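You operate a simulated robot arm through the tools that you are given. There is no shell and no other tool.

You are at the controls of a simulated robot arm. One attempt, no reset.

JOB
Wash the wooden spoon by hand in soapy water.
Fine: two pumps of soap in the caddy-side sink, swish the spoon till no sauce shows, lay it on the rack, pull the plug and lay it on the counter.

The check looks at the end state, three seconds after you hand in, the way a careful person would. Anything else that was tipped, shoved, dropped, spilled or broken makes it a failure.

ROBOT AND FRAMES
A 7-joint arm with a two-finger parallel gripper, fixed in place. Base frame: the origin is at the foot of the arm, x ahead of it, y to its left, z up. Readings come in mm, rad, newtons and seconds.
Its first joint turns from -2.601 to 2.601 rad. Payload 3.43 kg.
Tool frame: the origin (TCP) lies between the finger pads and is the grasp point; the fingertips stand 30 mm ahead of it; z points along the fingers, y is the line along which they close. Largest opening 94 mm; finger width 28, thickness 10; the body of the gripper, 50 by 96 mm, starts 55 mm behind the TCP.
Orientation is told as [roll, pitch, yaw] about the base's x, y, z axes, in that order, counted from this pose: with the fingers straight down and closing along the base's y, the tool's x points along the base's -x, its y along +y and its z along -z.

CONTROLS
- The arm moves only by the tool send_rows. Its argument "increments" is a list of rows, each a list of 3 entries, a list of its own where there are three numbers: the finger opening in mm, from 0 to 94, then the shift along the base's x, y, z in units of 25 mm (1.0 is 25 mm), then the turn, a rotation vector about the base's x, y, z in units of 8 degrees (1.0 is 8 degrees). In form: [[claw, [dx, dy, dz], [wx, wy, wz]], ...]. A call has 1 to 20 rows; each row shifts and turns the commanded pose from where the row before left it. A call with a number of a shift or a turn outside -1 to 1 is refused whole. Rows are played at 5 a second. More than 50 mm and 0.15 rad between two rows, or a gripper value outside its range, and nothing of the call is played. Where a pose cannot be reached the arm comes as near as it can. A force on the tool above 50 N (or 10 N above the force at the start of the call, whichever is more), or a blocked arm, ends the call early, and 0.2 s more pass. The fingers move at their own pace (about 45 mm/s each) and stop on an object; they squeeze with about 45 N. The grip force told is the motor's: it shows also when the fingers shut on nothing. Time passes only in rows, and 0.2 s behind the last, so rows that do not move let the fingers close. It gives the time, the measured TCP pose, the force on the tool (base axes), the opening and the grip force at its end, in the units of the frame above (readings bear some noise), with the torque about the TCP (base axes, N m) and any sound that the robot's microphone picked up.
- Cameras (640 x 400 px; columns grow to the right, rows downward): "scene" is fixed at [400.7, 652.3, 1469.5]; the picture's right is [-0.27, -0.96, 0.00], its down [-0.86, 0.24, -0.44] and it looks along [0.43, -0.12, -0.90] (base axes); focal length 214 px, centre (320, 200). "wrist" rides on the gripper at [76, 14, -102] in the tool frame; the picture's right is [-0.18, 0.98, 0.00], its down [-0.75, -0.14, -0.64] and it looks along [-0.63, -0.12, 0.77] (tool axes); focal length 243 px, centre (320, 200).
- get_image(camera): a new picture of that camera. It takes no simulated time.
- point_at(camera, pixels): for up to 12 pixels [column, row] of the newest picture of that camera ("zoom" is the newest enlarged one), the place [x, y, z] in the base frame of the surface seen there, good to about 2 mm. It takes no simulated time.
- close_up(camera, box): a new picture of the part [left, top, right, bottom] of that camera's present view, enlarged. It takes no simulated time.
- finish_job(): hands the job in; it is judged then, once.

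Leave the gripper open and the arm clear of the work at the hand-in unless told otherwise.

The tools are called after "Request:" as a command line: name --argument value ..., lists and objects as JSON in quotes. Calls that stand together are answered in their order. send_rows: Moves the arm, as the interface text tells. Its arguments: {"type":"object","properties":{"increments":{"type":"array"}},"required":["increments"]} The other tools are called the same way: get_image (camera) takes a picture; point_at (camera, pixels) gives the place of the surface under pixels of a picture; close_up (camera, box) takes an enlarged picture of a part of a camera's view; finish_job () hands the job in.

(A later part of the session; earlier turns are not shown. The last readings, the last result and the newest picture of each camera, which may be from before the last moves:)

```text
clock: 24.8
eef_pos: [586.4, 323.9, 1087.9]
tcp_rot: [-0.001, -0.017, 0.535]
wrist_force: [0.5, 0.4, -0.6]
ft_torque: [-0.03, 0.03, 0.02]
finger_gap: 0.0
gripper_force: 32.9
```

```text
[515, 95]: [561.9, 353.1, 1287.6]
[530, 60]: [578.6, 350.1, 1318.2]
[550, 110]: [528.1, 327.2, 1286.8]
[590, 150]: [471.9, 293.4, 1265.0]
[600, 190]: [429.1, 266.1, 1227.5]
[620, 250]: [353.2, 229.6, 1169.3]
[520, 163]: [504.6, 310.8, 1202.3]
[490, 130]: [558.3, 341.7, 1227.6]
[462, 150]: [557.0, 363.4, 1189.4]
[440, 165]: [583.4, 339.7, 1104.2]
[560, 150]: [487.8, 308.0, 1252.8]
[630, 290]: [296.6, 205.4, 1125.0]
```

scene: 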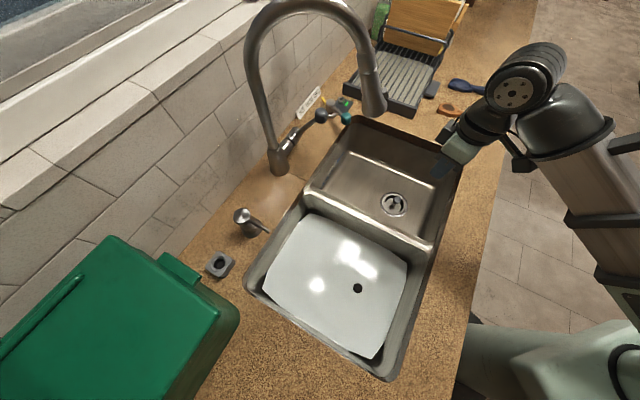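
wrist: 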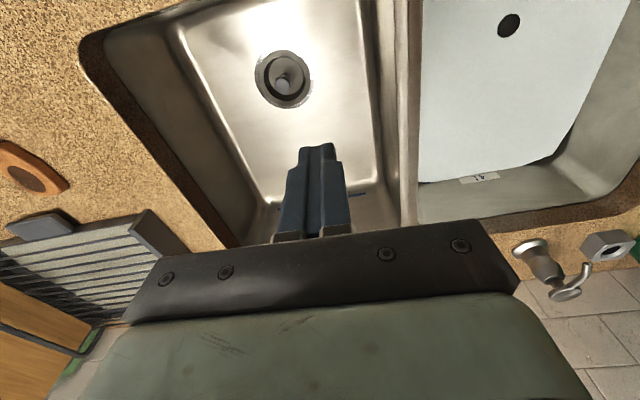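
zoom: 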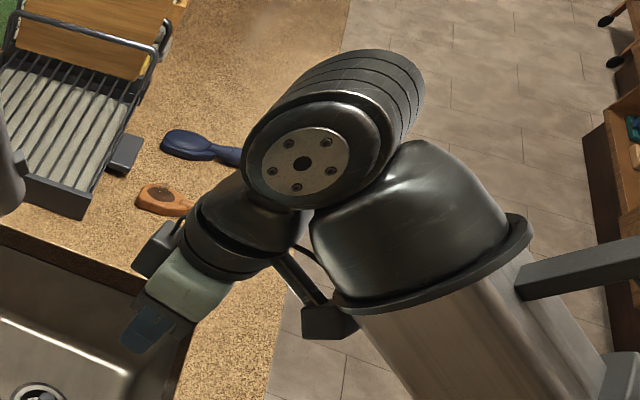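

The forearm rises at ~35° just to the right of the hand, so a positive yaw against the swing angle brings the camera into it. I swing on with the yaw following the swing.

Request:
send_rows --increments '[[0, [0, 0, 0], [0, 0, -0.5]], [0, [0.424, -0.833, 0], [0, 0, -0.3]], [0, [0.395, -0.847, 0], [0, 0, -0.27]], [0, [0.365, -0.861, 0], [0, 0, -0.27]], [0, [0.335, -0.873, 0], [0, 0, -0.27]], [0, [0.304, -0.884, 0], [0, 0, -0.27]], [0, [0.273, -0.894, 0], [0, 0, -0.27]], [0, [0.242, -0.903, 0], [0, 0, -0.27]], [0, [0.21, -0.911, 0], [0, 0, -0.27]], [0, [0.178, -0.918, 0], [0, 0, -0.27]], [0, [0.146, -0.923, 0], [0, 0, -0.27]], [0, [0.114, -0.928, 0], [0, 0, -0.27]], [0, [0.081, -0.931, 0], [0, 0, -0.27]], [0, [0.049, -0.934, 0], [0, 0, 0]], [0, [0.016, -0.935, 0], [0, 0, 0]]]'

```text
clock: 28.0
eef_pos: [664.3, 9.6, 1088.2]
tcp_rot: [-0.001, -0.018, 0.01]
wrist_force: [0.0, 0.8, 0.7]
ft_torque: [0.0, -0.03, 0.03]
finger_gap: 0.3
gripper_force: 33.2
```

Now at (664,10). I go out over the spoon handle, lower a bit, and open the fingers.

Request:
send_rows --increments '[[70, [0.77, -0.4, -0.4], [0, 0, 0]], [70, [0.77, -0.4, -0.4], [0, 0, 0]], [70, [0.77, -0.4, -0.4], [0, 0, 0]], [70, [0.77, -0.4, -0.4], [0, 0, 0]], [70, [0.77, -0.4, -0.4], [0, 0, 0]], [70, [0.77, -0.4, -0.4], [0, 0, 0]], [70, [0, 0, 0], [0, 0, 0]]]'

Request:
get_image --camera "wrist"

Request:
get_image --camera "scene"

```text
clock: 29.6
eef_pos: [780.0, -51.2, 1027.7]
tcp_rot: [0.001, -0.019, 0.008]
wrist_force: [0.3, -0.3, -1.4]
ft_torque: [0.01, 0.02, -0.04]
finger_gap: 69.9
gripper_force: 0.0
```

```text
taken
```

wrist: 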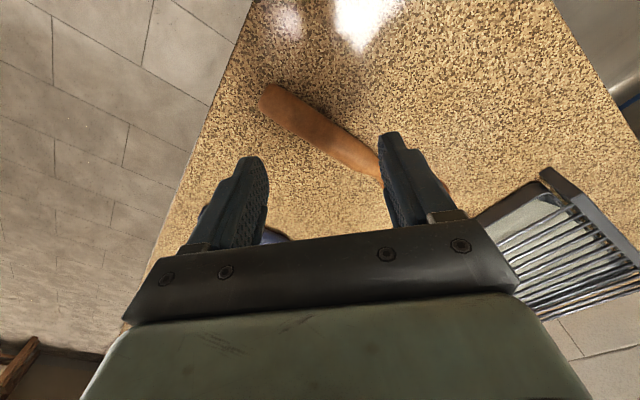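

```text
taken
```

scene: 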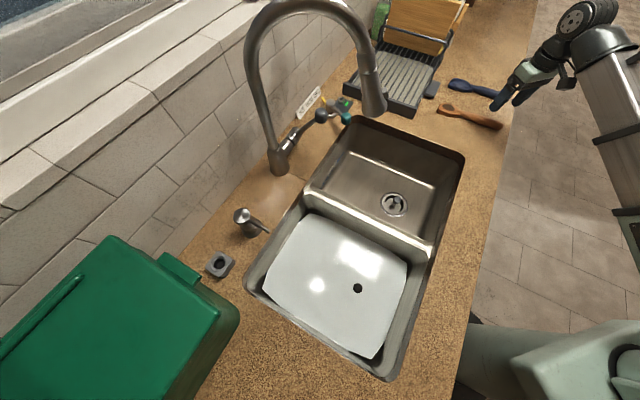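

The handle shows in the wrist view from its butt at (268,98) to the fingers. I measure its edges to get the axis.

Request:
close_up --camera "wrist" --box '[240, 60, 400, 190]'

Request:
point_at --camera "wrist" --pixels '[[262, 100], [268, 90], [268, 115], [285, 100], [280, 115], [310, 118], [305, 132], [300, 125], [340, 140], [330, 150], [335, 145], [365, 160]]'

```text
3.08 times, centred on (320, 125) of wrist
```

zoom: 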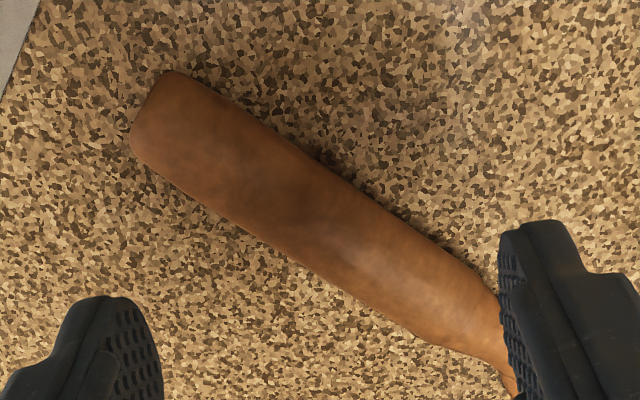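

```text
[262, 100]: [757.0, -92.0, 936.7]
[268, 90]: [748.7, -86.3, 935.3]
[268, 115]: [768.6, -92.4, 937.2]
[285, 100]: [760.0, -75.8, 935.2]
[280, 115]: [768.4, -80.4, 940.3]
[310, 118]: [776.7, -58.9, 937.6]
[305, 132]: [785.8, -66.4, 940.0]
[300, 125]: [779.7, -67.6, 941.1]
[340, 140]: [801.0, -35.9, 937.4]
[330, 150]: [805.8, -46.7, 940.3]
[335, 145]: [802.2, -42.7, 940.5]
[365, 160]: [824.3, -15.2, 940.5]
```

The spoon axis runs at about 45.5° with the butt near (752,-90) and the handle's top at z 941. I tilt 12° outward first, go to z≈1000 over the grip point (785,-59), then turn the yaw in small steps watching the force.

Request:
send_rows --increments '[[70, [0.18, -0.32, -0.3], [0, -0.5, 0]], [70, [0, 0, -0.4], [0, -0.5, 0]], [70, [0, 0, -0.4], [0, -0.5, 0]], [70, [0, 0, 0], [0, 0, 0.5]], [70, [0, 0, 0], [0, 0, 0.5]], [70, [0, 0, 0], [0, 0, 0.5]], [70, [0, 0, 0], [0, 0, 0]]]'

```text
clock: 31.2
eef_pos: [785.3, -58.7, 999.9]
tcp_rot: [-0.001, -0.227, 0.219]
wrist_force: [-0.1, -0.5, -0.6]
ft_torque: [0.0, 0.01, -0.03]
finger_gap: 69.9
gripper_force: 0.0
```

No contact at yaw 12.5°. I turn on in small steps.

Request:
send_rows --increments '[[70, [0, 0, 0], [0, 0, 0.4]], [70, [0, 0, 0], [0, 0, 0.4]], [70, [0, 0, 0], [0, 0, 0.4]], [70, [0, 0, 0], [0, 0, 0]]]'

Request:
close_up --camera "scene" --box '[460, 0, 640, 130]'

```text
clock: 32.2
eef_pos: [784.7, -59.9, 1001.2]
tcp_rot: [-0.002, -0.229, 0.387]
wrist_force: [0.2, 0.3, -0.2]
ft_torque: [0.0, 0.02, -0.01]
finger_gap: 70.0
gripper_force: 0.0
```

```text
3.08 times, centred on (550, 65) of scene
```

zoom: 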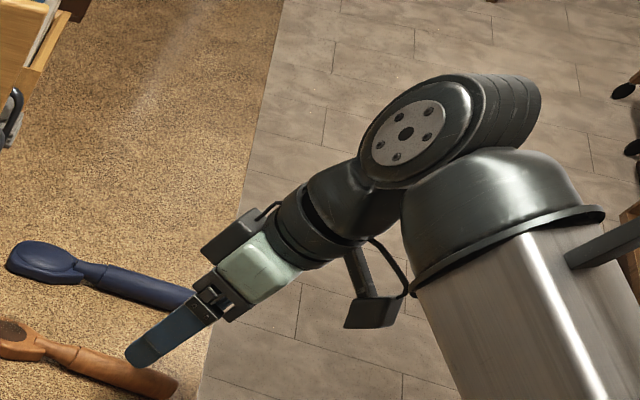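

There is still room between the camera box (zoom (375,305)) and the forearm. I turn on further in small steps.

Request:
send_rows --increments '[[70, [0, 0, 0], [0, 0, 0.3]], [70, [0, 0, 0], [0, 0, 0.3]], [70, [0, 0, 0], [0, 0, 0.3]], [70, [0, 0, 0], [0, 0, 0]]]'

Request:
close_up --camera "scene" --box '[460, 0, 640, 130]'

```text
clock: 33.2
eef_pos: [783.4, -58.6, 1000.1]
tcp_rot: [-0.001, -0.229, 0.514]
wrist_force: [-0.2, 0.6, 0.0]
ft_torque: [0.0, 0.02, -0.01]
finger_gap: 69.9
gripper_force: 0.1
```

```text
3.08 times, centred on (550, 65) of scene
```

zoom: 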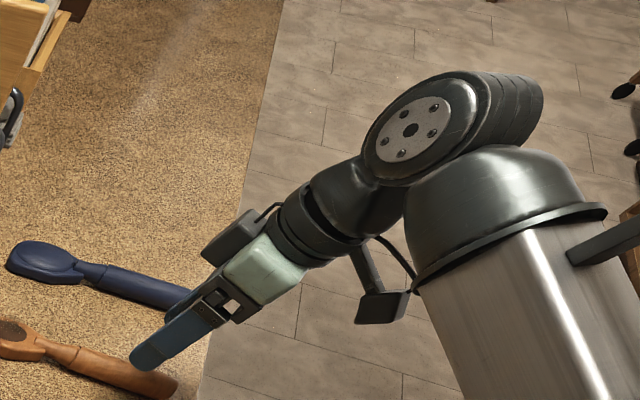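

Still free at yaw 29.5°. Lowering flattens the forearm, so I lower 38 mm with the fingers straddling the handle (35 mm each side), then turn on.

Request:
send_rows --increments '[[70, [0.03, 0, -0.5], [0, 0, 0]], [70, [0, 0, -0.5], [0, 0, 0]], [70, [0, 0, -0.5], [0, 0, 0]], [70, [0, 0, 0], [0, 0, 0.3]], [70, [0, 0, 0], [0, 0, 0.3]], [70, [0, 0, 0], [0, 0, 0]]]'

Request:
close_up --camera "scene" --box '[460, 0, 640, 130]'

Request:
get_image --camera "wrist"

```text
clock: 34.6
eef_pos: [785.0, -60.5, 964.5]
tcp_rot: [-0.001, -0.23, 0.597]
wrist_force: [0.1, -0.3, -0.3]
ft_torque: [0.0, -0.02, 0.01]
finger_gap: 70.0
gripper_force: 0.0
```

```text
3.08 times, centred on (550, 65) of scene
```

zoom: 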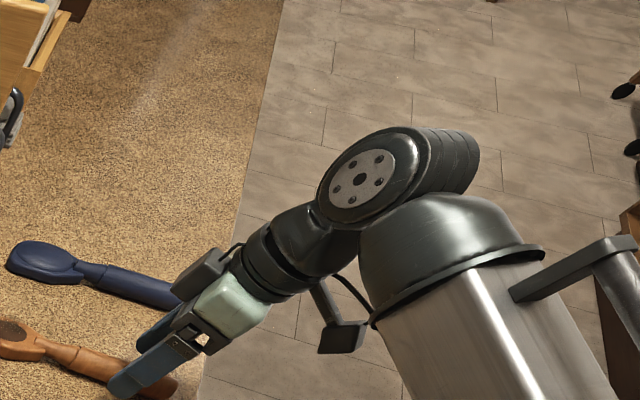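

```text
taken
```

wrist: 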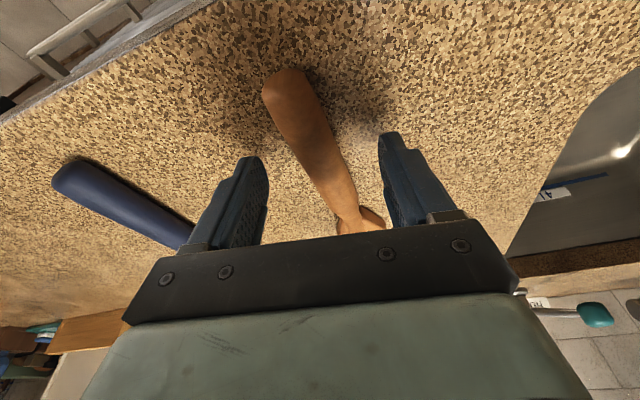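

Force-free at yaw 34°. I continue to about 45°.

Request:
send_rows --increments '[[70, [0, 0, 0], [0, 0, 0.3]], [70, [0, 0, 0], [0, 0, 0.3]], [70, [0, 0, 0], [0, 0, 0]]]'

```text
clock: 35.4
eef_pos: [785.8, -58.9, 963.3]
tcp_rot: [-0.002, -0.228, 0.681]
wrist_force: [0.2, 0.7, -0.7]
ft_torque: [-0.03, 0.0, 0.0]
finger_gap: 69.8
gripper_force: 0.1
```

Request:
send_rows --increments '[[70, [0, 0, 0], [0, 0, 0.3]], [70, [0, 0, 0], [0, 0, 0.3]], [70, [0, 0, 0], [0, 0, 0]]]'

Request:
get_image --camera "wrist"

Request:
close_up --camera "scene" --box '[460, 0, 640, 130]'

```text
clock: 36.2
eef_pos: [785.3, -60.4, 962.4]
tcp_rot: [-0.001, -0.23, 0.764]
wrist_force: [-0.3, -0.2, 0.4]
ft_torque: [0.02, 0.03, 0.0]
finger_gap: 69.9
gripper_force: 0.1
```

```text
taken
```

wrist: 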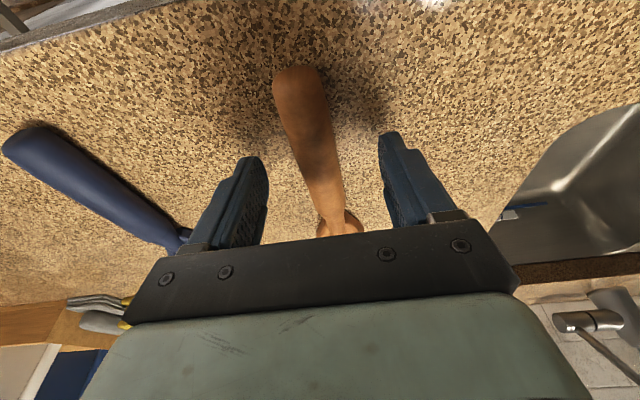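

```text
3.08 times, centred on (550, 65) of scene
```

zoom: 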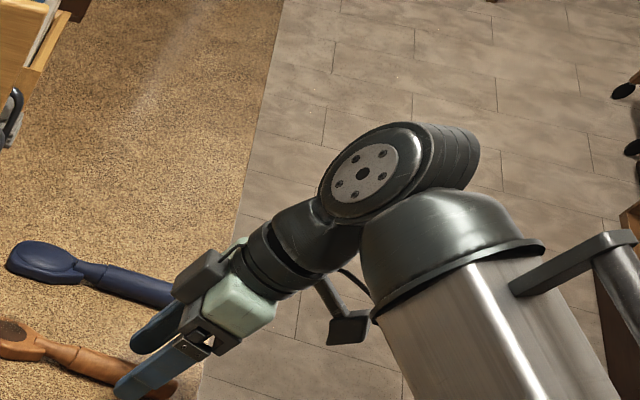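

Yaw is 43.8° and the handle lies centred between the fingers (its centreline matches the projected tool axis). I lower to TCP z≈951 (tips 3 mm above the counter) and close.

Request:
send_rows --increments '[[70, [0, 0.02, -0.23], [0, 0, 0.1]], [70, [0, 0, -0.23], [0, 0, 0]], [70, [0, 0, 0], [0, 0, 0]]]'

Request:
get_image --camera "wrist"

```text
clock: 37.0
eef_pos: [785.4, -58.2, 952.1]
tcp_rot: [-0.001, -0.228, 0.778]
wrist_force: [0.2, 0.2, 0.6]
ft_torque: [0.0, 0.02, -0.01]
finger_gap: 69.8
gripper_force: 0.0
```

```text
taken
```

wrist: 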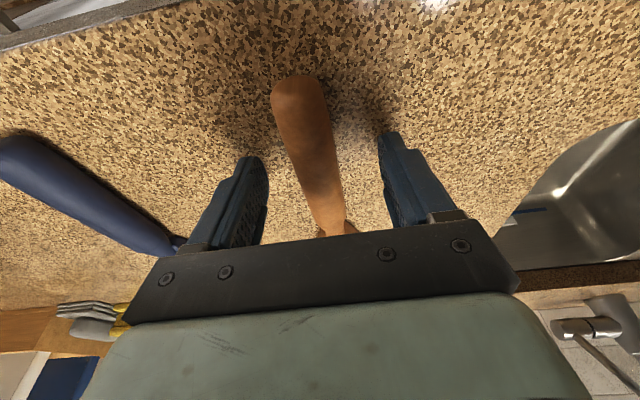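

Good alignment. I close the fingers on the handle.

Request:
send_rows --increments '[[40, [0, 0, -0.06], [0, 0, 0]], [20, [0, 0, 0], [0, 0, 0]], [0, [0, 0, 0], [0, 0, 0]], [0, [0, 0, 0], [0, 0, 0]], [0, [0, 0, 0], [0, 0, 0]], [0, [0, 0, 0], [0, 0, 0]]]'

Request:
get_image --camera "wrist"

```text
clock: 38.4
eef_pos: [785.0, -58.5, 949.8]
tcp_rot: [-0.002, -0.229, 0.778]
wrist_force: [-0.3, 0.7, 0.1]
ft_torque: [0.03, -0.01, -0.01]
finger_gap: 24.9
gripper_force: 44.7
```

```text
taken
```

wrist: 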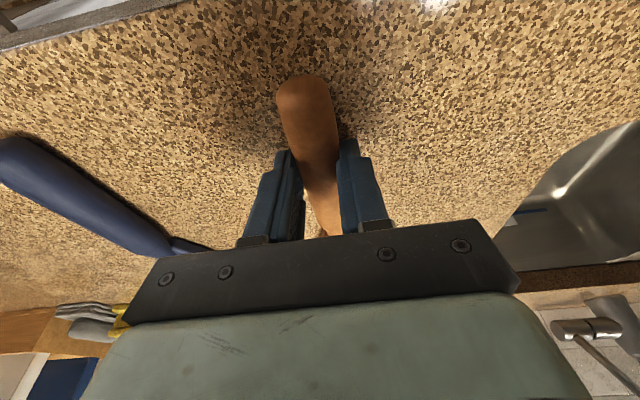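

Gripped: gap 24.9 mm, 45 N. I lift slowly by 50 mm and check.

Request:
send_rows --increments '[[0, [0, 0, 0.3], [0, 0, 0]], [0, [0, 0, 0.6], [0, 0, 0]], [0, [0, 0, 0.6], [0, 0, 0]], [0, [0, 0, 0.5], [0, 0, 0]], [0, [0, 0, 0], [0, 0, 0]]]'

Request:
get_image --camera "wrist"

Request:
close_up --camera "scene" --box '[400, 20, 580, 150]'

```text
clock: 39.6
eef_pos: [785.3, -57.1, 1000.6]
tcp_rot: [-0.002, -0.229, 0.776]
wrist_force: [-0.9, 0.2, -1.0]
ft_torque: [-0.05, 0.04, 0.02]
finger_gap: 24.8
gripper_force: 45.0
```

```text
taken
```

wrist: 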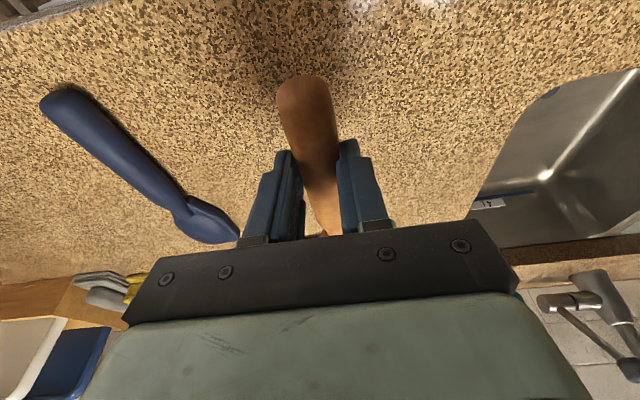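

```text
3.08 times, centred on (490, 85) of scene
```

zoom: 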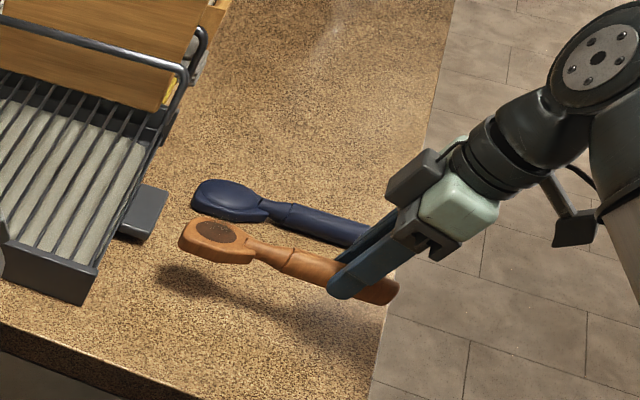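

The spoon is held level. Before swinging, I check the spout's lower end height since the spoon head will pass beneath it.

Request:
close_up --camera "scene" --box '[340, 70, 420, 130]'

Request:
point_at --camera "zoom" --pixels '[[230, 280], [280, 360], [200, 350], [350, 340], [370, 250], [280, 340], [320, 100], [150, 300]]'

```text
6.67 times, centred on (380, 100) of scene
```

zoom: 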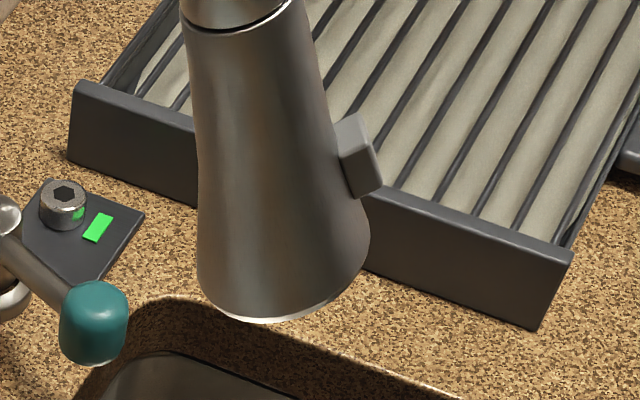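

```text
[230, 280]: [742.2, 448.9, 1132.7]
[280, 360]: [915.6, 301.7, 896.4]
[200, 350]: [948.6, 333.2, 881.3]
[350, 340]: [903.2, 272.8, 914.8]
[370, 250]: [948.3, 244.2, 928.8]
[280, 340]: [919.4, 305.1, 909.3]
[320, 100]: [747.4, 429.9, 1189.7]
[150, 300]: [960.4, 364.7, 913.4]
```

The spray head ends at z≈1117, so the spoon (z≈980) passes well below it; I keep the hand within 700 mm. First I turn the yaw back to about 10°, then retract.

Request:
send_rows --increments '[[0, [0, 0, 0.1], [0, 0, -0.3]], [0, [0, 0, 0.1], [0, 0, -0.5]], [0, [0, 0, 0.1], [0, 0, -0.5]], [0, [0, 0, 0], [0, 0, -0.5]], [0, [0, 0, 0], [0, 0, -0.5]], [0, [-0.5, 0.2, 0], [0, 0, -0.5]], [0, [-0.7, 0.3, 0], [0, 0, -0.5]], [0, [-0.8, 0.35, 0], [0, 0, -0.5]], [0, [-0.8, 0.35, 0], [0, 0, -0.5]], [0, [-0.6, 0.28, 0], [0, 0, 0]]]'

Request:
get_image --camera "scene"

```text
clock: 41.8
eef_pos: [699.6, -22.6, 1008.2]
tcp_rot: [-0.003, -0.226, 0.176]
wrist_force: [0.3, 0.2, -1.0]
ft_torque: [-0.02, 0.11, -0.02]
finger_gap: 24.6
gripper_force: 45.3
```

```text
taken
```

scene: 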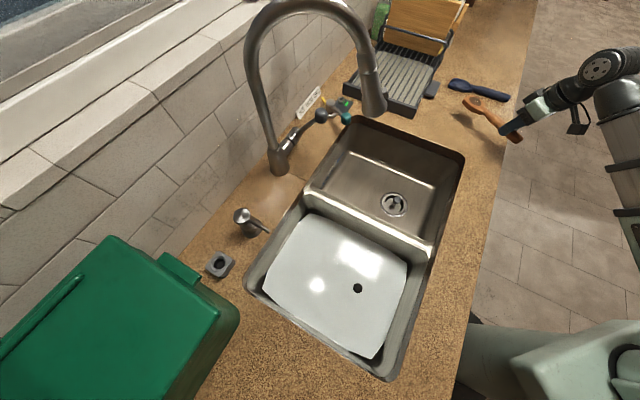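

Spoon held well. I swing at r≈700, z≈1008, with the yaw following.

Request:
send_rows --increments '[[0, [0.01, 0.5, 0], [0, 0, 0]], [0, [-0.01, 0.977, 0], [0, 0, 0.1]], [0, [-0.051, 0.976, 0], [0, 0, 0.1]], [0, [-0.085, 0.973, 0], [0, 0, 0.1]], [0, [-0.119, 0.97, 0], [0, 0, 0.1]], [0, [-0.153, 0.965, 0], [0, 0, 0.1]], [0, [-0.186, 0.959, 0], [0, 0, 0.17]], [0, [-0.22, 0.952, 0], [0, 0, 0.17]], [0, [-0.253, 0.944, 0], [0, 0, 0.17]], [0, [-0.286, 0.934, 0], [0, 0, 0.17]], [0, [-0.318, 0.924, 0], [0, 0, 0.17]], [0, [-0.35, 0.912, 0], [0, 0, 0.17]]]'

Request:
get_image --camera "scene"

```text
clock: 44.4
eef_pos: [649.0, 254.6, 1007.1]
tcp_rot: [-0.001, -0.228, 0.388]
wrist_force: [0.8, 0.2, -0.9]
ft_torque: [-0.04, 0.03, -0.01]
finger_gap: 24.6
gripper_force: 45.1
```

```text
taken
```

scene: 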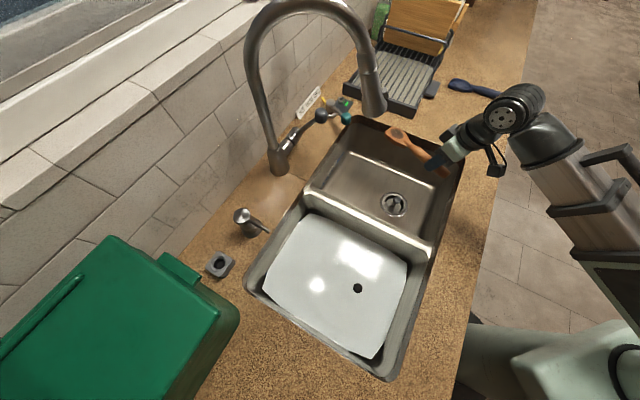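

All fine. I continue over to the caddy-side sink.

Request:
send_rows --increments '[[0, [-0.36, 0.9, 0], [0, 0, 0.19]], [0, [-0.413, 0.885, 0], [0, 0, 0.19]], [0, [-0.444, 0.871, 0], [0, 0, 0.19]], [0, [-0.474, 0.855, 0], [0, 0, 0.19]], [0, [-0.503, 0.837, 0], [0, 0, 0.19]], [0, [-0.532, 0.819, 0], [0, 0, 0.19]], [0, [-0.56, 0.8, 0], [0, 0, 0.19]], [0, [-0.588, 0.78, 0], [0, 0, 0.19]], [0, [-0.615, 0.759, 0], [0, 0, 0.19]], [0, [-0.641, 0.737, 0], [0, 0, 0.19]], [0, [-0.666, 0.715, 0], [0, 0, 0.19]], [0, [-0.691, 0.691, 0], [0, 0, 0.19]], [0, [-0.715, 0.666, 0], [0, 0, 0.19]], [0, [-0.737, 0.641, 0], [0, 0, 0.19]]]'

Request:
get_image --camera "scene"

Request:
get_image --camera "wrist"

```text
clock: 47.4
eef_pos: [450.4, 526.3, 1006.2]
tcp_rot: [0.0, -0.23, 0.761]
wrist_force: [-0.3, 1.1, -1.2]
ft_torque: [0.0, 0.02, 0.03]
finger_gap: 24.7
gripper_force: 45.2
```

```text
taken
```

scene: 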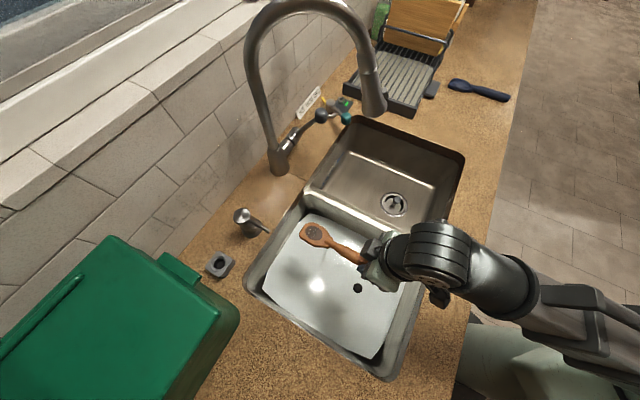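

```text
taken
```

wrist: 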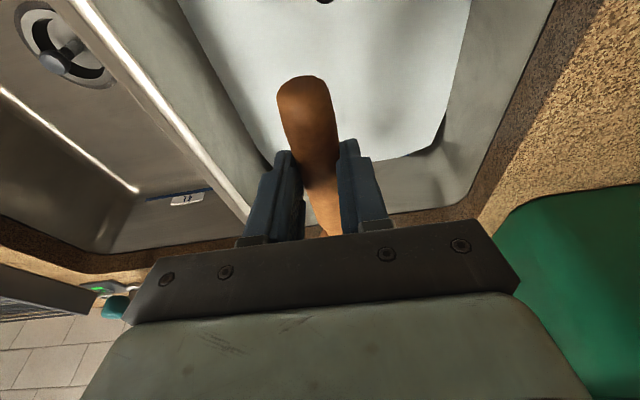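

The spoon is over the basin. I check the forearm's height over the sink rim before lowering.

Request:
point_at --camera "scene" --pixels '[[440, 235], [490, 250], [520, 275], [545, 290], [580, 300], [610, 310], [600, 345], [470, 300], [436, 297], [380, 250], [373, 270], [540, 310]]'

Request:
close_up --camera "scene" --box '[280, 190, 600, 390]'

```text
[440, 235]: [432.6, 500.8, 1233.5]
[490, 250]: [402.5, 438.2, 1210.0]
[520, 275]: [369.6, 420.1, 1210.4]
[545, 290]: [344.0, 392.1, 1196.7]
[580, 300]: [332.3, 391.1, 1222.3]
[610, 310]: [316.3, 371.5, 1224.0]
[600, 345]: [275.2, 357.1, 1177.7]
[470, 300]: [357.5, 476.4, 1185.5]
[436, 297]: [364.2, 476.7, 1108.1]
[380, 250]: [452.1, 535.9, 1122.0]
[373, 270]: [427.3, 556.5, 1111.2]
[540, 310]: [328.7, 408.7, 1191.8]
```

```text
2.00 times, centred on (440, 290) of scene
```

zoom: 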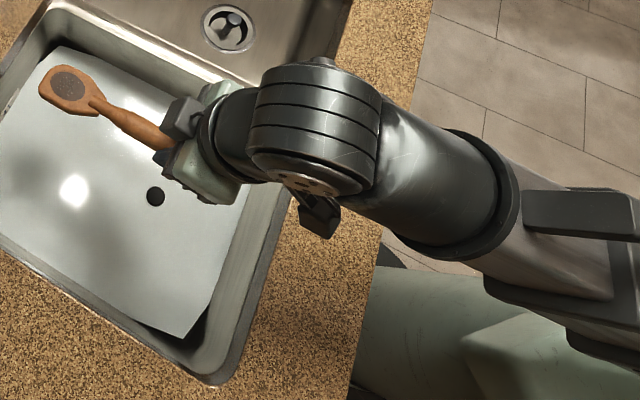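

The forearm is high (top z≈1200) and flattens as the tool sinks, so the rim is safe. I shift to (456,583) over the basin middle, clear of the plug knob, and lower in stages.

Request:
send_rows --increments '[[0, [0.1, 0.6, 0], [0, 0, 0]], [0, [0.1, 0.8, 0], [0, 0, 0]], [0, [0.06, 0.86, 0], [0, 0, 0.15]], [0, [0, 0, -0.6], [0, 0, 0]], [0, [0, 0, -0.8], [0, 0, 0]], [0, [0, 0, -0.8], [0, 0, 0]], [0, [0, 0, -0.8], [0, 0, 0]], [0, [0, 0, -0.8], [0, 0, 0]], [0, [0, 0, -0.4], [0, 0, 0]]]'

Request:
get_image --camera "scene"

Request:
get_image --camera "wrist"

```text
clock: 49.4
eef_pos: [458.1, 584.1, 901.5]
tcp_rot: [-0.002, -0.229, 0.782]
wrist_force: [0.1, -0.4, -0.1]
ft_torque: [-0.05, 0.03, 0.0]
finger_gap: 24.7
gripper_force: 45.1
```

```text
taken
```

scene: 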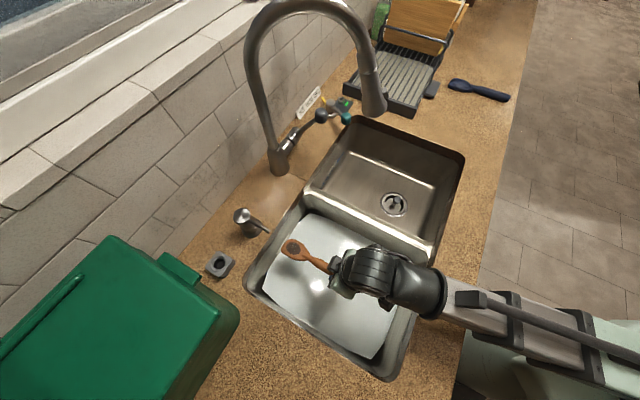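

```text
taken
```

wrist: 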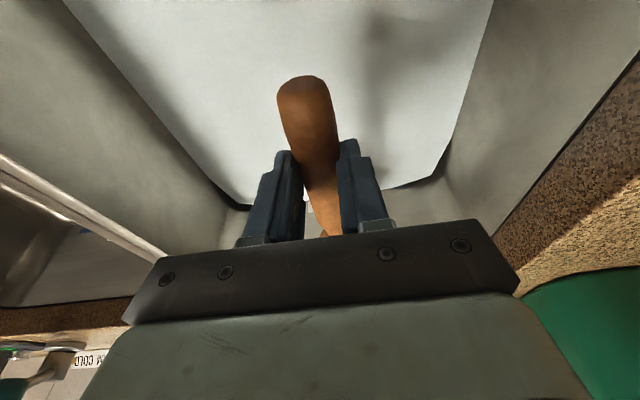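

The spoon head shows at (292,249). I measure head and forearm heights again.

Request:
point_at --camera "scene" --pixels '[[285, 245], [292, 249], [300, 253], [320, 264], [282, 240], [430, 285], [480, 300], [520, 315], [560, 330], [460, 310], [500, 335], [400, 255]]'

```text
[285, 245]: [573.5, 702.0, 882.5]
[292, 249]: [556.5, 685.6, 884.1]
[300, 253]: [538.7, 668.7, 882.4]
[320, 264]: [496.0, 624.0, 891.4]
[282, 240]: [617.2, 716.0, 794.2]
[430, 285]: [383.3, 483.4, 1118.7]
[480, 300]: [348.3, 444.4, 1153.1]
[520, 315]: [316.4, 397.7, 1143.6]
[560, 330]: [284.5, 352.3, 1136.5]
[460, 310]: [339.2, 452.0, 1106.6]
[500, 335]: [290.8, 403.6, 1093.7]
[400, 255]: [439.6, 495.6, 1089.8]
```

The head (tip about (577,707)) is 30 mm from the back wall and the forearm is clear. I lower to 850, tip the head down 8°, then go on to z≈795.

Request:
send_rows --increments '[[0, [0, 0, -0.8], [0, 0, 0]], [0, [0, 0, -0.9], [0, 0, 0]], [0, [0, 0, -0.4], [-0.35, 0.35, 0]], [0, [0, 0, -0.4], [-0.35, 0.35, 0]], [0, [0, 0, -0.6], [0, 0, 0]], [0, [0, 0, -0.6], [0, 0, 0]], [0, [0, 0, -0.5], [0, 0, 0]]]'

Request:
get_image --camera "scene"

Request:
get_image --camera "wrist"

```text
clock: 51.0
eef_pos: [458.4, 582.6, 797.4]
tcp_rot: [-0.003, -0.089, 0.78]
wrist_force: [1.1, 0.4, -1.1]
ft_torque: [-0.03, 0.05, 0.02]
finger_gap: 24.7
gripper_force: 44.7
```

```text
taken
```

scene: 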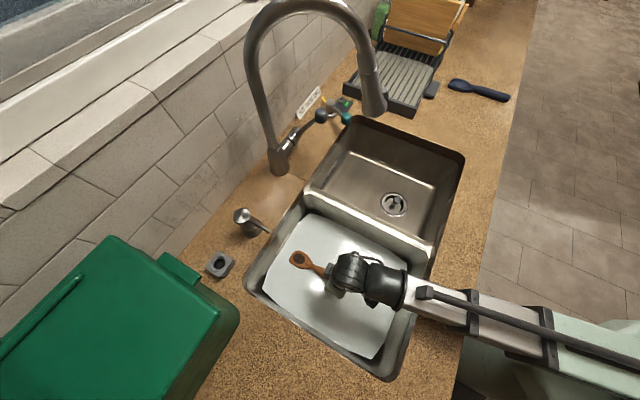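

```text
taken
```

wrist: 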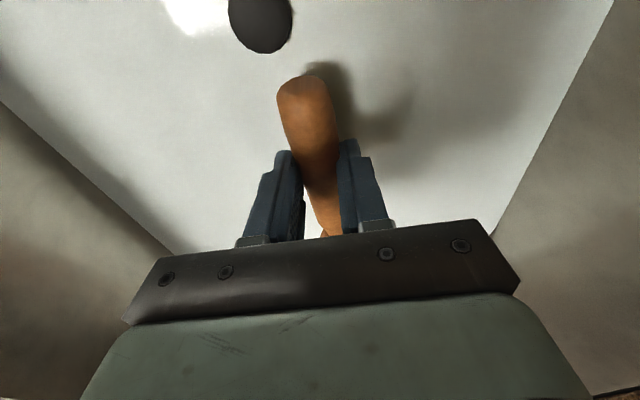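

The knob (260,20 in the wrist view) is clear of the handle's butt. I dip the head in: down 16 mm more.

Request:
send_rows --increments '[[0, [0, 0, -0.3], [0, 0, 0]], [0, [0, 0, -0.3], [0, 0, 0]], [0, [0, 0, 0], [0, 0, 0]]]'

Request:
close_up --camera "scene" --box '[250, 210, 430, 350]'

```text
clock: 51.8
eef_pos: [458.1, 582.4, 782.6]
tcp_rot: [-0.004, -0.092, 0.781]
wrist_force: [0.5, 1.3, -0.9]
ft_torque: [-0.05, 0.03, 0.01]
finger_gap: 24.5
gripper_force: 44.5
```

```text
2.86 times, centred on (340, 280) of scene
```

zoom: 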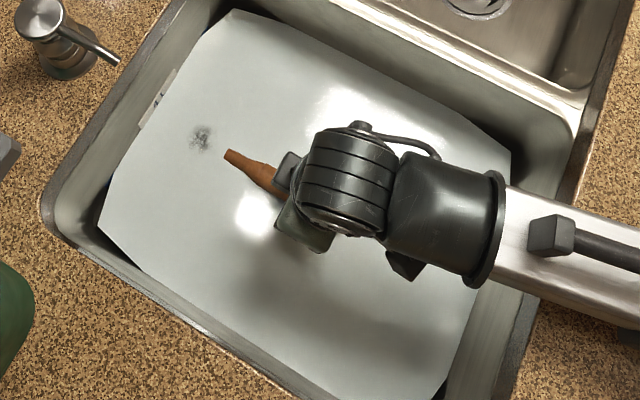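

The head is fully under; a dark blotch shows where the sauce is. I swish it side to side, ±35 mm, with a little in-and-out motion.

Request:
send_rows --increments '[[0, [0.6, -0.6, 0], [0, 0, 0]], [0, [0.6, -0.6, 0], [0, 0, 0]], [0, [-0.8, 0.8, 0], [0, 0, 0]], [0, [-0.8, 0.8, 0], [0, 0, 0]], [0, [-0.8, 0.8, 0], [0, 0, 0]], [0, [0.8, -0.8, 0], [0, 0, 0]], [0, [0.8, -0.8, 0], [0, 0, 0]], [0, [0.8, -0.8, 0], [0, 0, 0]], [0, [-0.8, 0.8, 0], [0, 0, 0]], [0, [-0.8, 0.8, 0], [0, 0, 0]], [0, [-0.8, 0.8, 0], [0, 0, 0]], [0, [0.8, -0.8, 0], [0, 0, 0]], [0, [0.8, -0.8, 0], [0, 0, 0]], [0, [0.8, -0.8, 0], [0, 0, 0]], [0, [-0.8, 0.8, 0], [0, 0, 0]], [0, [-0.8, 0.8, 0], [0, 0, 0]], [0, [-0.8, 0.8, 0], [0, 0, 0]], [0, [0.6, -0.6, 0], [0, 0, 0]], [0, [0.6, -0.6, 0], [0, 0, 0]], [0, [0, 0, 0], [0, 0, 0]]]'

Request:
close_up --camera "scene" --box '[250, 210, 430, 350]'

```text
clock: 56.0
eef_pos: [458.8, 583.6, 781.0]
tcp_rot: [-0.005, -0.088, 0.783]
wrist_force: [-0.6, 0.3, -0.7]
ft_torque: [-0.07, 0.03, 0.0]
finger_gap: 24.5
gripper_force: 44.3
```

```text
2.86 times, centred on (340, 280) of scene
```

zoom: 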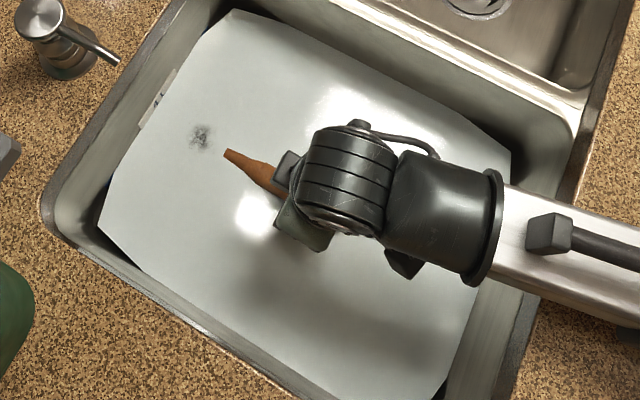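

The blotch looks somewhat fainter. I look at it enlarged.

Request:
close_up --camera "scene" --box '[285, 230, 345, 275]'

```text
8.89 times, centred on (315, 252) of scene
```

zoom: 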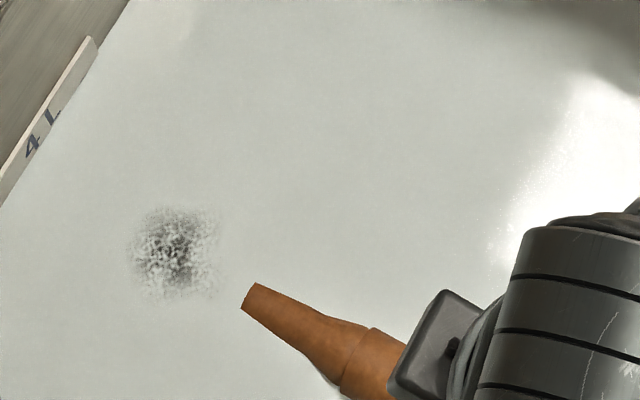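

Still some shows. I swish again, alternating side to side and in-and-out.

Request:
send_rows --increments '[[0, [0.9, -0.9, 0], [0, 0, 0]], [0, [0.6, -0.6, 0], [0, 0, 0]], [0, [-1, 1, 0], [0, 0, 0]], [0, [-1, 1, 0], [0, 0, 0]], [0, [-1, 1, 0], [0, 0, 0]], [0, [1, -1, 0], [0, 0, 0]], [0, [1, -1, 0], [0, 0, 0]], [0, [1, -1, 0], [0, 0, 0]], [0, [-1, 1, 0], [0, 0, 0]], [0, [-1, 1, 0], [0, 0, 0]], [0, [-1, 1, 0], [0, 0, 0]], [0, [1, -1, 0], [0, 0, 0]], [0, [1, -1, 0], [0, 0, 0]], [0, [1, -1, 0], [0, 0, 0]], [0, [-1, 1, 0], [0, 0, 0]], [0, [-1, 1, 0], [0, 0, 0]], [0, [-1, 1, 0], [0, 0, 0]], [0, [0.9, -0.9, 0], [0, 0, 0]], [0, [0.6, -0.6, 0], [0, 0, 0]], [0, [0, 0, 0], [0, 0, 0]]]'

Request:
close_up --camera "scene" --box '[285, 230, 345, 275]'

```text
clock: 60.2
eef_pos: [458.9, 586.3, 782.9]
tcp_rot: [-0.001, -0.088, 0.78]
wrist_force: [-0.4, -0.5, -1.1]
ft_torque: [-0.04, 0.04, 0.02]
finger_gap: 24.5
gripper_force: 44.8
```

```text
8.89 times, centred on (315, 252) of scene
```

zoom: 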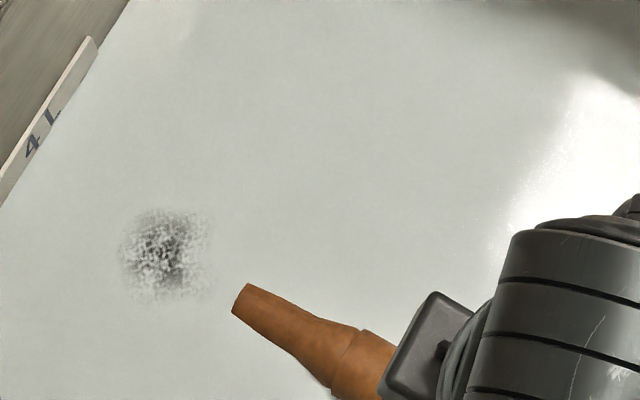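

The blotch looks the same, it may be just a rendering shade over the head. I lift the spoon out and look at the head itself.

Request:
send_rows --increments '[[0, [0, 0, 0.6], [0, 0, 0]], [0, [0, 0, 0.7], [0, 0, 0]], [0, [0, 0, 0.7], [0, 0, 0]], [0, [0, 0, 0], [0, 0, 0]]]'

Request:
close_up --camera "scene" --box '[270, 225, 350, 285]'

```text
clock: 61.2
eef_pos: [459.6, 583.6, 833.2]
tcp_rot: [-0.004, -0.089, 0.782]
wrist_force: [0.1, 0.1, -1.2]
ft_torque: [-0.04, 0.03, -0.02]
finger_gap: 24.5
gripper_force: 44.5
```

```text
6.67 times, centred on (310, 255) of scene
```

zoom: 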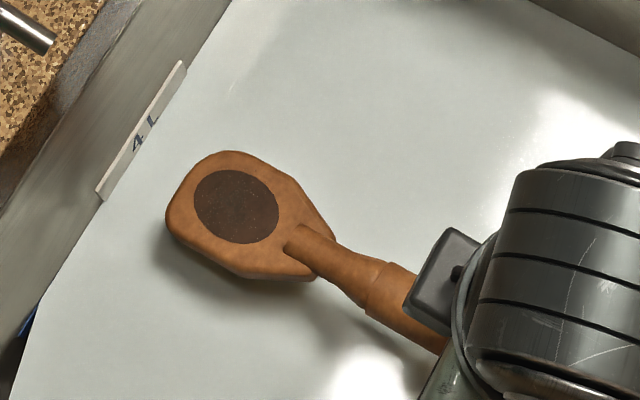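

The sauce is still there. The bowl was only ~8 mm under water; I level the spoon by 5° so it can go deeper (near the basin floor), then dip again and swish longer.

Request:
send_rows --increments '[[0, [0.1, 0, -0.4], [0.22, -0.22, 0]], [0, [0.1, 0, -0.5], [0.22, -0.22, 0]], [0, [0, 0, -0.6], [0, 0, 0]], [0, [0, 0, -0.6], [0, 0, 0]], [0, [0, 0, -0.3], [0, 0, 0]], [0, [0, 0, -0.2], [0, 0, 0]], [0, [0, 0, 0], [0, 0, 0]]]'

Request:
close_up --camera "scene" --box '[250, 210, 430, 350]'

Request:
get_image --camera "wrist"

```text
clock: 62.8
eef_pos: [462.5, 584.4, 767.4]
tcp_rot: [-0.004, -0.176, 0.782]
wrist_force: [-0.8, 0.1, -1.0]
ft_torque: [-0.04, 0.04, 0.0]
finger_gap: 24.5
gripper_force: 45.0
```

```text
2.86 times, centred on (340, 280) of scene
```

zoom: 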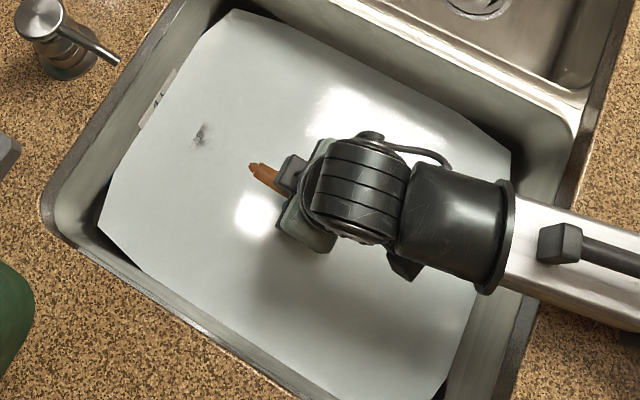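

```text
taken
```

wrist: 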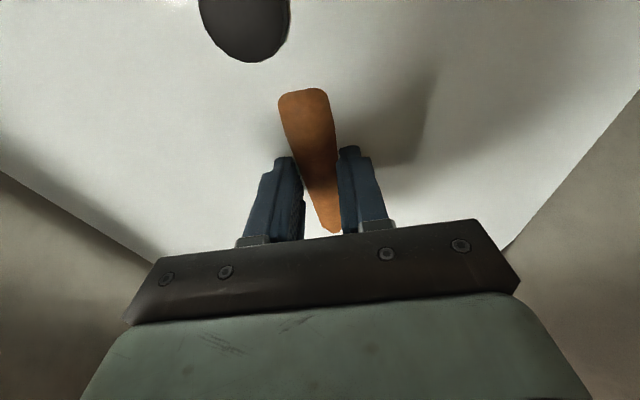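

Deeper now (TCP 767, no floor contact). I swish with wider strokes (±50 mm), the knob staying clear behind the butt.

Request:
send_rows --increments '[[0, [0.7, -0.7, 0], [0, 0, 0]], [0, [0.7, -0.7, 0], [0, 0, 0]], [0, [-0.95, 0.95, 0], [0, 0, 0]], [0, [-0.95, 0.95, 0], [0, 0, 0]], [0, [-0.95, 0.95, 0], [0, 0, 0]], [0, [0.95, -0.95, 0], [0, 0, 0]], [0, [0.95, -0.95, 0], [0, 0, 0]], [0, [0.95, -0.95, 0], [0, 0, 0]], [0, [-0.95, 0.95, 0], [0, 0, 0]], [0, [-0.95, 0.95, 0], [0, 0, 0]], [0, [-0.95, 0.95, 0], [0, 0, 0]], [0, [0.95, -0.95, 0], [0, 0, 0]], [0, [0.95, -0.95, 0], [0, 0, 0]], [0, [0.95, -0.95, 0], [0, 0, 0]], [0, [-0.95, 0.95, 0], [0, 0, 0]], [0, [-0.95, 0.95, 0], [0, 0, 0]], [0, [-0.95, 0.95, 0], [0, 0, 0]], [0, [0.72, -0.72, 0], [0, 0, 0]], [0, [0.72, -0.72, 0], [0, 0, 0]], [0, [0, 0, 0], [0, 0, 0]]]'

Request:
send_rows --increments '[[0, [0, 0, 0.6], [0, 0, 0]], [0, [0, 0, 0.9], [0, 0, 0]], [0, [0, 0, 0.9], [0, 0, 0]], [0, [0, 0, 0], [0, 0, 0]]]'

Request:
close_up --camera "scene" --box '[270, 225, 350, 285]'

```text
clock: 67.0
eef_pos: [463.2, 584.6, 767.6]
tcp_rot: [-0.004, -0.177, 0.782]
wrist_force: [-0.1, -0.9, -1.5]
ft_torque: [-0.01, 0.03, 0.01]
finger_gap: 24.5
gripper_force: 44.4
```

```text
clock: 68.0
eef_pos: [463.0, 583.0, 828.4]
tcp_rot: [-0.003, -0.177, 0.781]
wrist_force: [0.6, 1.0, -0.6]
ft_torque: [-0.03, 0.01, 0.05]
finger_gap: 24.5
gripper_force: 45.2
```

```text
6.67 times, centred on (310, 255) of scene
```

zoom: 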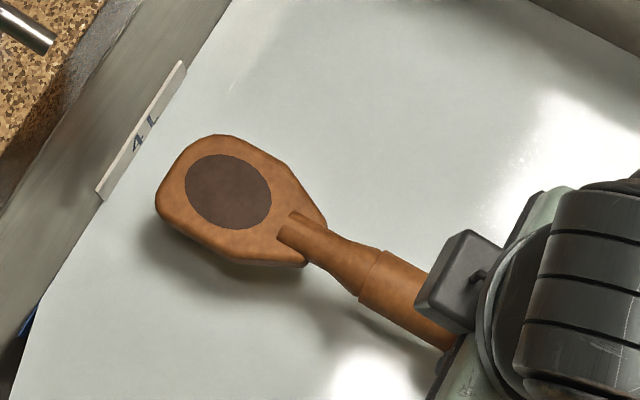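

The patch is now a bit lighter and smoother: it is fading. I dip again and keep swishing.

Request:
send_rows --increments '[[0, [0, 0, -0.9], [0, 0, 0]], [0, [0, 0, -0.9], [0, 0, 0]], [0, [0, 0, -0.65], [0, 0, 0]], [0, [0, 0, 0], [0, 0, 0]], [0, [0.7, -0.7, 0], [0, 0, 0]], [0, [0.7, -0.7, 0], [0, 0, 0]], [0, [-0.95, 0.95, 0], [0, 0, 0]], [0, [-0.95, 0.95, 0], [0, 0, 0]], [0, [-0.95, 0.95, 0], [0, 0, 0]], [0, [0.95, -0.95, 0], [0, 0, 0]], [0, [0.95, -0.95, 0], [0, 0, 0]], [0, [0.95, -0.95, 0], [0, 0, 0]], [0, [-0.95, 0.95, 0], [0, 0, 0]], [0, [-0.95, 0.95, 0], [0, 0, 0]], [0, [-0.95, 0.95, 0], [0, 0, 0]], [0, [0.95, -0.95, 0], [0, 0, 0]], [0, [0.95, -0.95, 0], [0, 0, 0]], [0, [0.95, -0.95, 0], [0, 0, 0]], [0, [-0.72, 0.72, 0], [0, 0, 0]], [0, [-0.72, 0.72, 0], [0, 0, 0]]]'

```text
clock: 72.2
eef_pos: [462.5, 584.4, 764.3]
tcp_rot: [-0.005, -0.178, 0.781]
wrist_force: [0.3, 0.1, -1.2]
ft_torque: [-0.04, 0.04, 0.01]
finger_gap: 24.6
gripper_force: 44.8
```

No trouble, no contact. I go on with another full round of strokes.

Request:
send_rows --increments '[[0, [0.7, -0.7, 0], [0, 0, 0]], [0, [0.7, -0.7, 0], [0, 0, 0]], [0, [-0.95, 0.95, 0], [0, 0, 0]], [0, [-0.95, 0.95, 0], [0, 0, 0]], [0, [-0.95, 0.95, 0], [0, 0, 0]], [0, [0.95, -0.95, 0], [0, 0, 0]], [0, [0.95, -0.95, 0], [0, 0, 0]], [0, [0.95, -0.95, 0], [0, 0, 0]], [0, [-0.95, 0.95, 0], [0, 0, 0]], [0, [-0.95, 0.95, 0], [0, 0, 0]], [0, [-0.95, 0.95, 0], [0, 0, 0]], [0, [0.95, -0.95, 0], [0, 0, 0]], [0, [0.95, -0.95, 0], [0, 0, 0]], [0, [0.95, -0.95, 0], [0, 0, 0]], [0, [-0.95, 0.95, 0], [0, 0, 0]], [0, [-0.95, 0.95, 0], [0, 0, 0]], [0, [-0.95, 0.95, 0], [0, 0, 0]], [0, [0.72, -0.72, 0], [0, 0, 0]], [0, [0.72, -0.72, 0], [0, 0, 0]], [0, [0, 0, 0], [0, 0, 0]]]'

Request:
send_rows --increments '[[0, [0, 0, 0.6], [0, 0, 0]], [0, [0, 0, 0.9], [0, 0, 0]], [0, [0, 0, 0.95], [0, 0, 0]], [0, [0, 0, 0], [0, 0, 0]]]'

Request:
close_up --camera "scene" --box '[270, 225, 350, 285]'

```text
clock: 76.4
eef_pos: [462.0, 585.0, 768.0]
tcp_rot: [-0.004, -0.176, 0.782]
wrist_force: [-0.7, -0.1, -0.6]
ft_torque: [-0.04, 0.03, -0.02]
finger_gap: 24.6
gripper_force: 44.9
```

```text
clock: 77.4
eef_pos: [458.6, 584.3, 828.1]
tcp_rot: [-0.003, -0.176, 0.783]
wrist_force: [0.8, 0.3, -1.6]
ft_torque: [-0.06, 0.03, -0.04]
finger_gap: 24.7
gripper_force: 45.8
```

```text
6.67 times, centred on (310, 255) of scene
```

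zoom: 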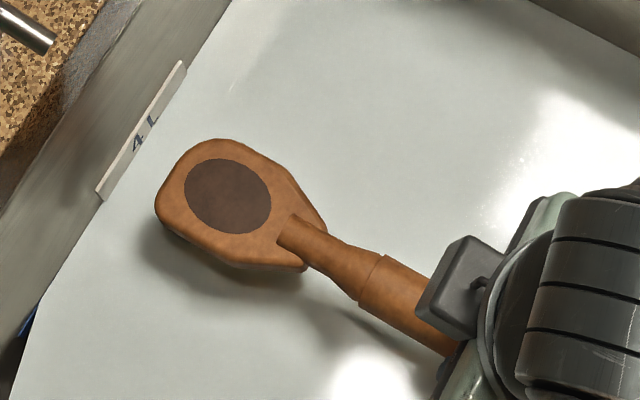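

The patch has not really changed. I measure the head's height relative to the tool, to know how deep the bowl really went.

Request:
point_at --camera "zoom" --pixels '[[228, 195], [190, 190], [265, 205], [228, 165], [228, 225], [165, 190], [300, 255], [215, 143], [300, 235], [350, 265], [400, 290], [170, 235]]'

Request:
close_up --camera "scene" --box '[285, 235, 315, 260]'

```text
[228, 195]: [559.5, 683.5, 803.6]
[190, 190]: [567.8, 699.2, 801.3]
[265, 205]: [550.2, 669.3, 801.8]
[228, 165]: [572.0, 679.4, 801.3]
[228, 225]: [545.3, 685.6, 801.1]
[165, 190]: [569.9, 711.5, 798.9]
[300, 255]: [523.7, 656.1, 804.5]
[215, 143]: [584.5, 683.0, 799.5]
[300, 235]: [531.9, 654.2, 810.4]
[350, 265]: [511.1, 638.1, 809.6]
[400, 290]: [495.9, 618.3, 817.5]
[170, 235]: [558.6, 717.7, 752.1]
```

```text
16.00 times, centred on (300, 248) of scene
```

zoom: 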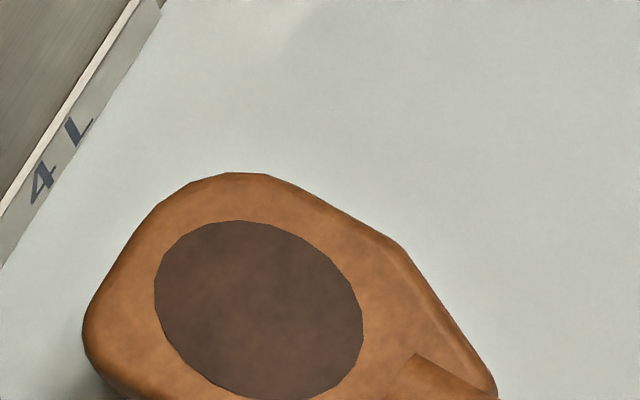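

The bowl face was only ~10 mm under. I level the spoon 2° more, go down to TCP≈757 (bowl ~15 mm under, just above the floor), and swish with combined sideways and turning strokes for more speed.

Request:
send_rows --increments '[[0, [0, 0, -0.9], [0.18, -0.18, 0]], [0, [0, 0, -0.9], [0, 0, 0]], [0, [0, 0, -0.6], [0, 0, 0]], [0, [0, 0, -0.3], [0, 0, 0]], [0, [0, 0, -0.1], [0, 0, 0]], [0, [0, 0, 0], [0, 0, 0]]]'

```text
clock: 78.8
eef_pos: [461.1, 585.6, 757.9]
tcp_rot: [-0.003, -0.214, 0.782]
wrist_force: [0.4, -0.5, -0.4]
ft_torque: [-0.04, 0.08, -0.02]
finger_gap: 24.4
gripper_force: 44.9
```

Request:
send_rows --increments '[[0, [0.5, -0.5, 0], [0, 0, -0.5]], [0, [0.6, -0.6, 0], [0, 0, -0.6]], [0, [-0.7, 0.7, 0], [0, 0, 0.7]], [0, [-0.8, 0.8, 0], [0, 0, 0.8]], [0, [-0.7, 0.7, 0], [0, 0, 0.7]], [0, [0.7, -0.7, 0], [0, 0, -0.7]], [0, [0.8, -0.8, 0], [0, 0, -0.8]], [0, [0.7, -0.7, 0], [0, 0, -0.7]], [0, [-0.7, 0.7, 0], [0, 0, 0.7]], [0, [-0.8, 0.8, 0], [0, 0, 0.8]], [0, [-0.7, 0.7, 0], [0, 0, 0.7]], [0, [0.7, -0.7, 0], [0, 0, -0.7]], [0, [0.8, -0.8, 0], [0, 0, -0.8]], [0, [0.7, -0.7, 0], [0, 0, -0.7]], [0, [-0.7, 0.7, 0], [0, 0, 0.7]], [0, [-0.8, 0.8, 0], [0, 0, 0.8]], [0, [-0.7, 0.7, 0], [0, 0, 0.7]], [0, [0.5, -0.5, 0], [0, 0, -0.5]], [0, [0.6, -0.6, 0], [0, 0, -0.6]], [0, [0, 0, 0], [0, 0, 0]]]'

Request:
close_up --camera "scene" --box '[250, 210, 430, 350]'

```text
clock: 83.0
eef_pos: [461.7, 585.0, 757.1]
tcp_rot: [-0.002, -0.214, 0.779]
wrist_force: [-0.2, -0.4, -0.6]
ft_torque: [-0.05, 0.03, 0.0]
finger_gap: 24.7
gripper_force: 44.6
```

```text
2.86 times, centred on (340, 280) of scene
```

zoom: 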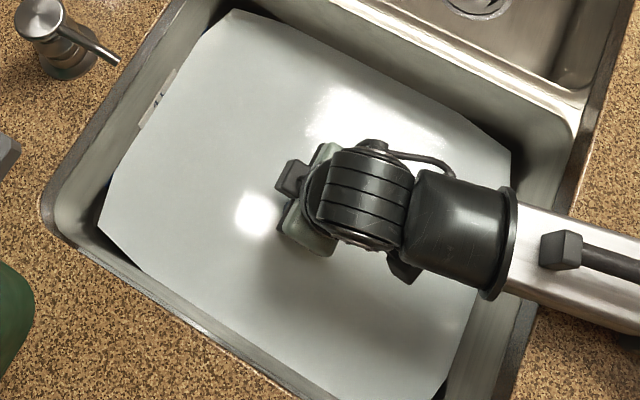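

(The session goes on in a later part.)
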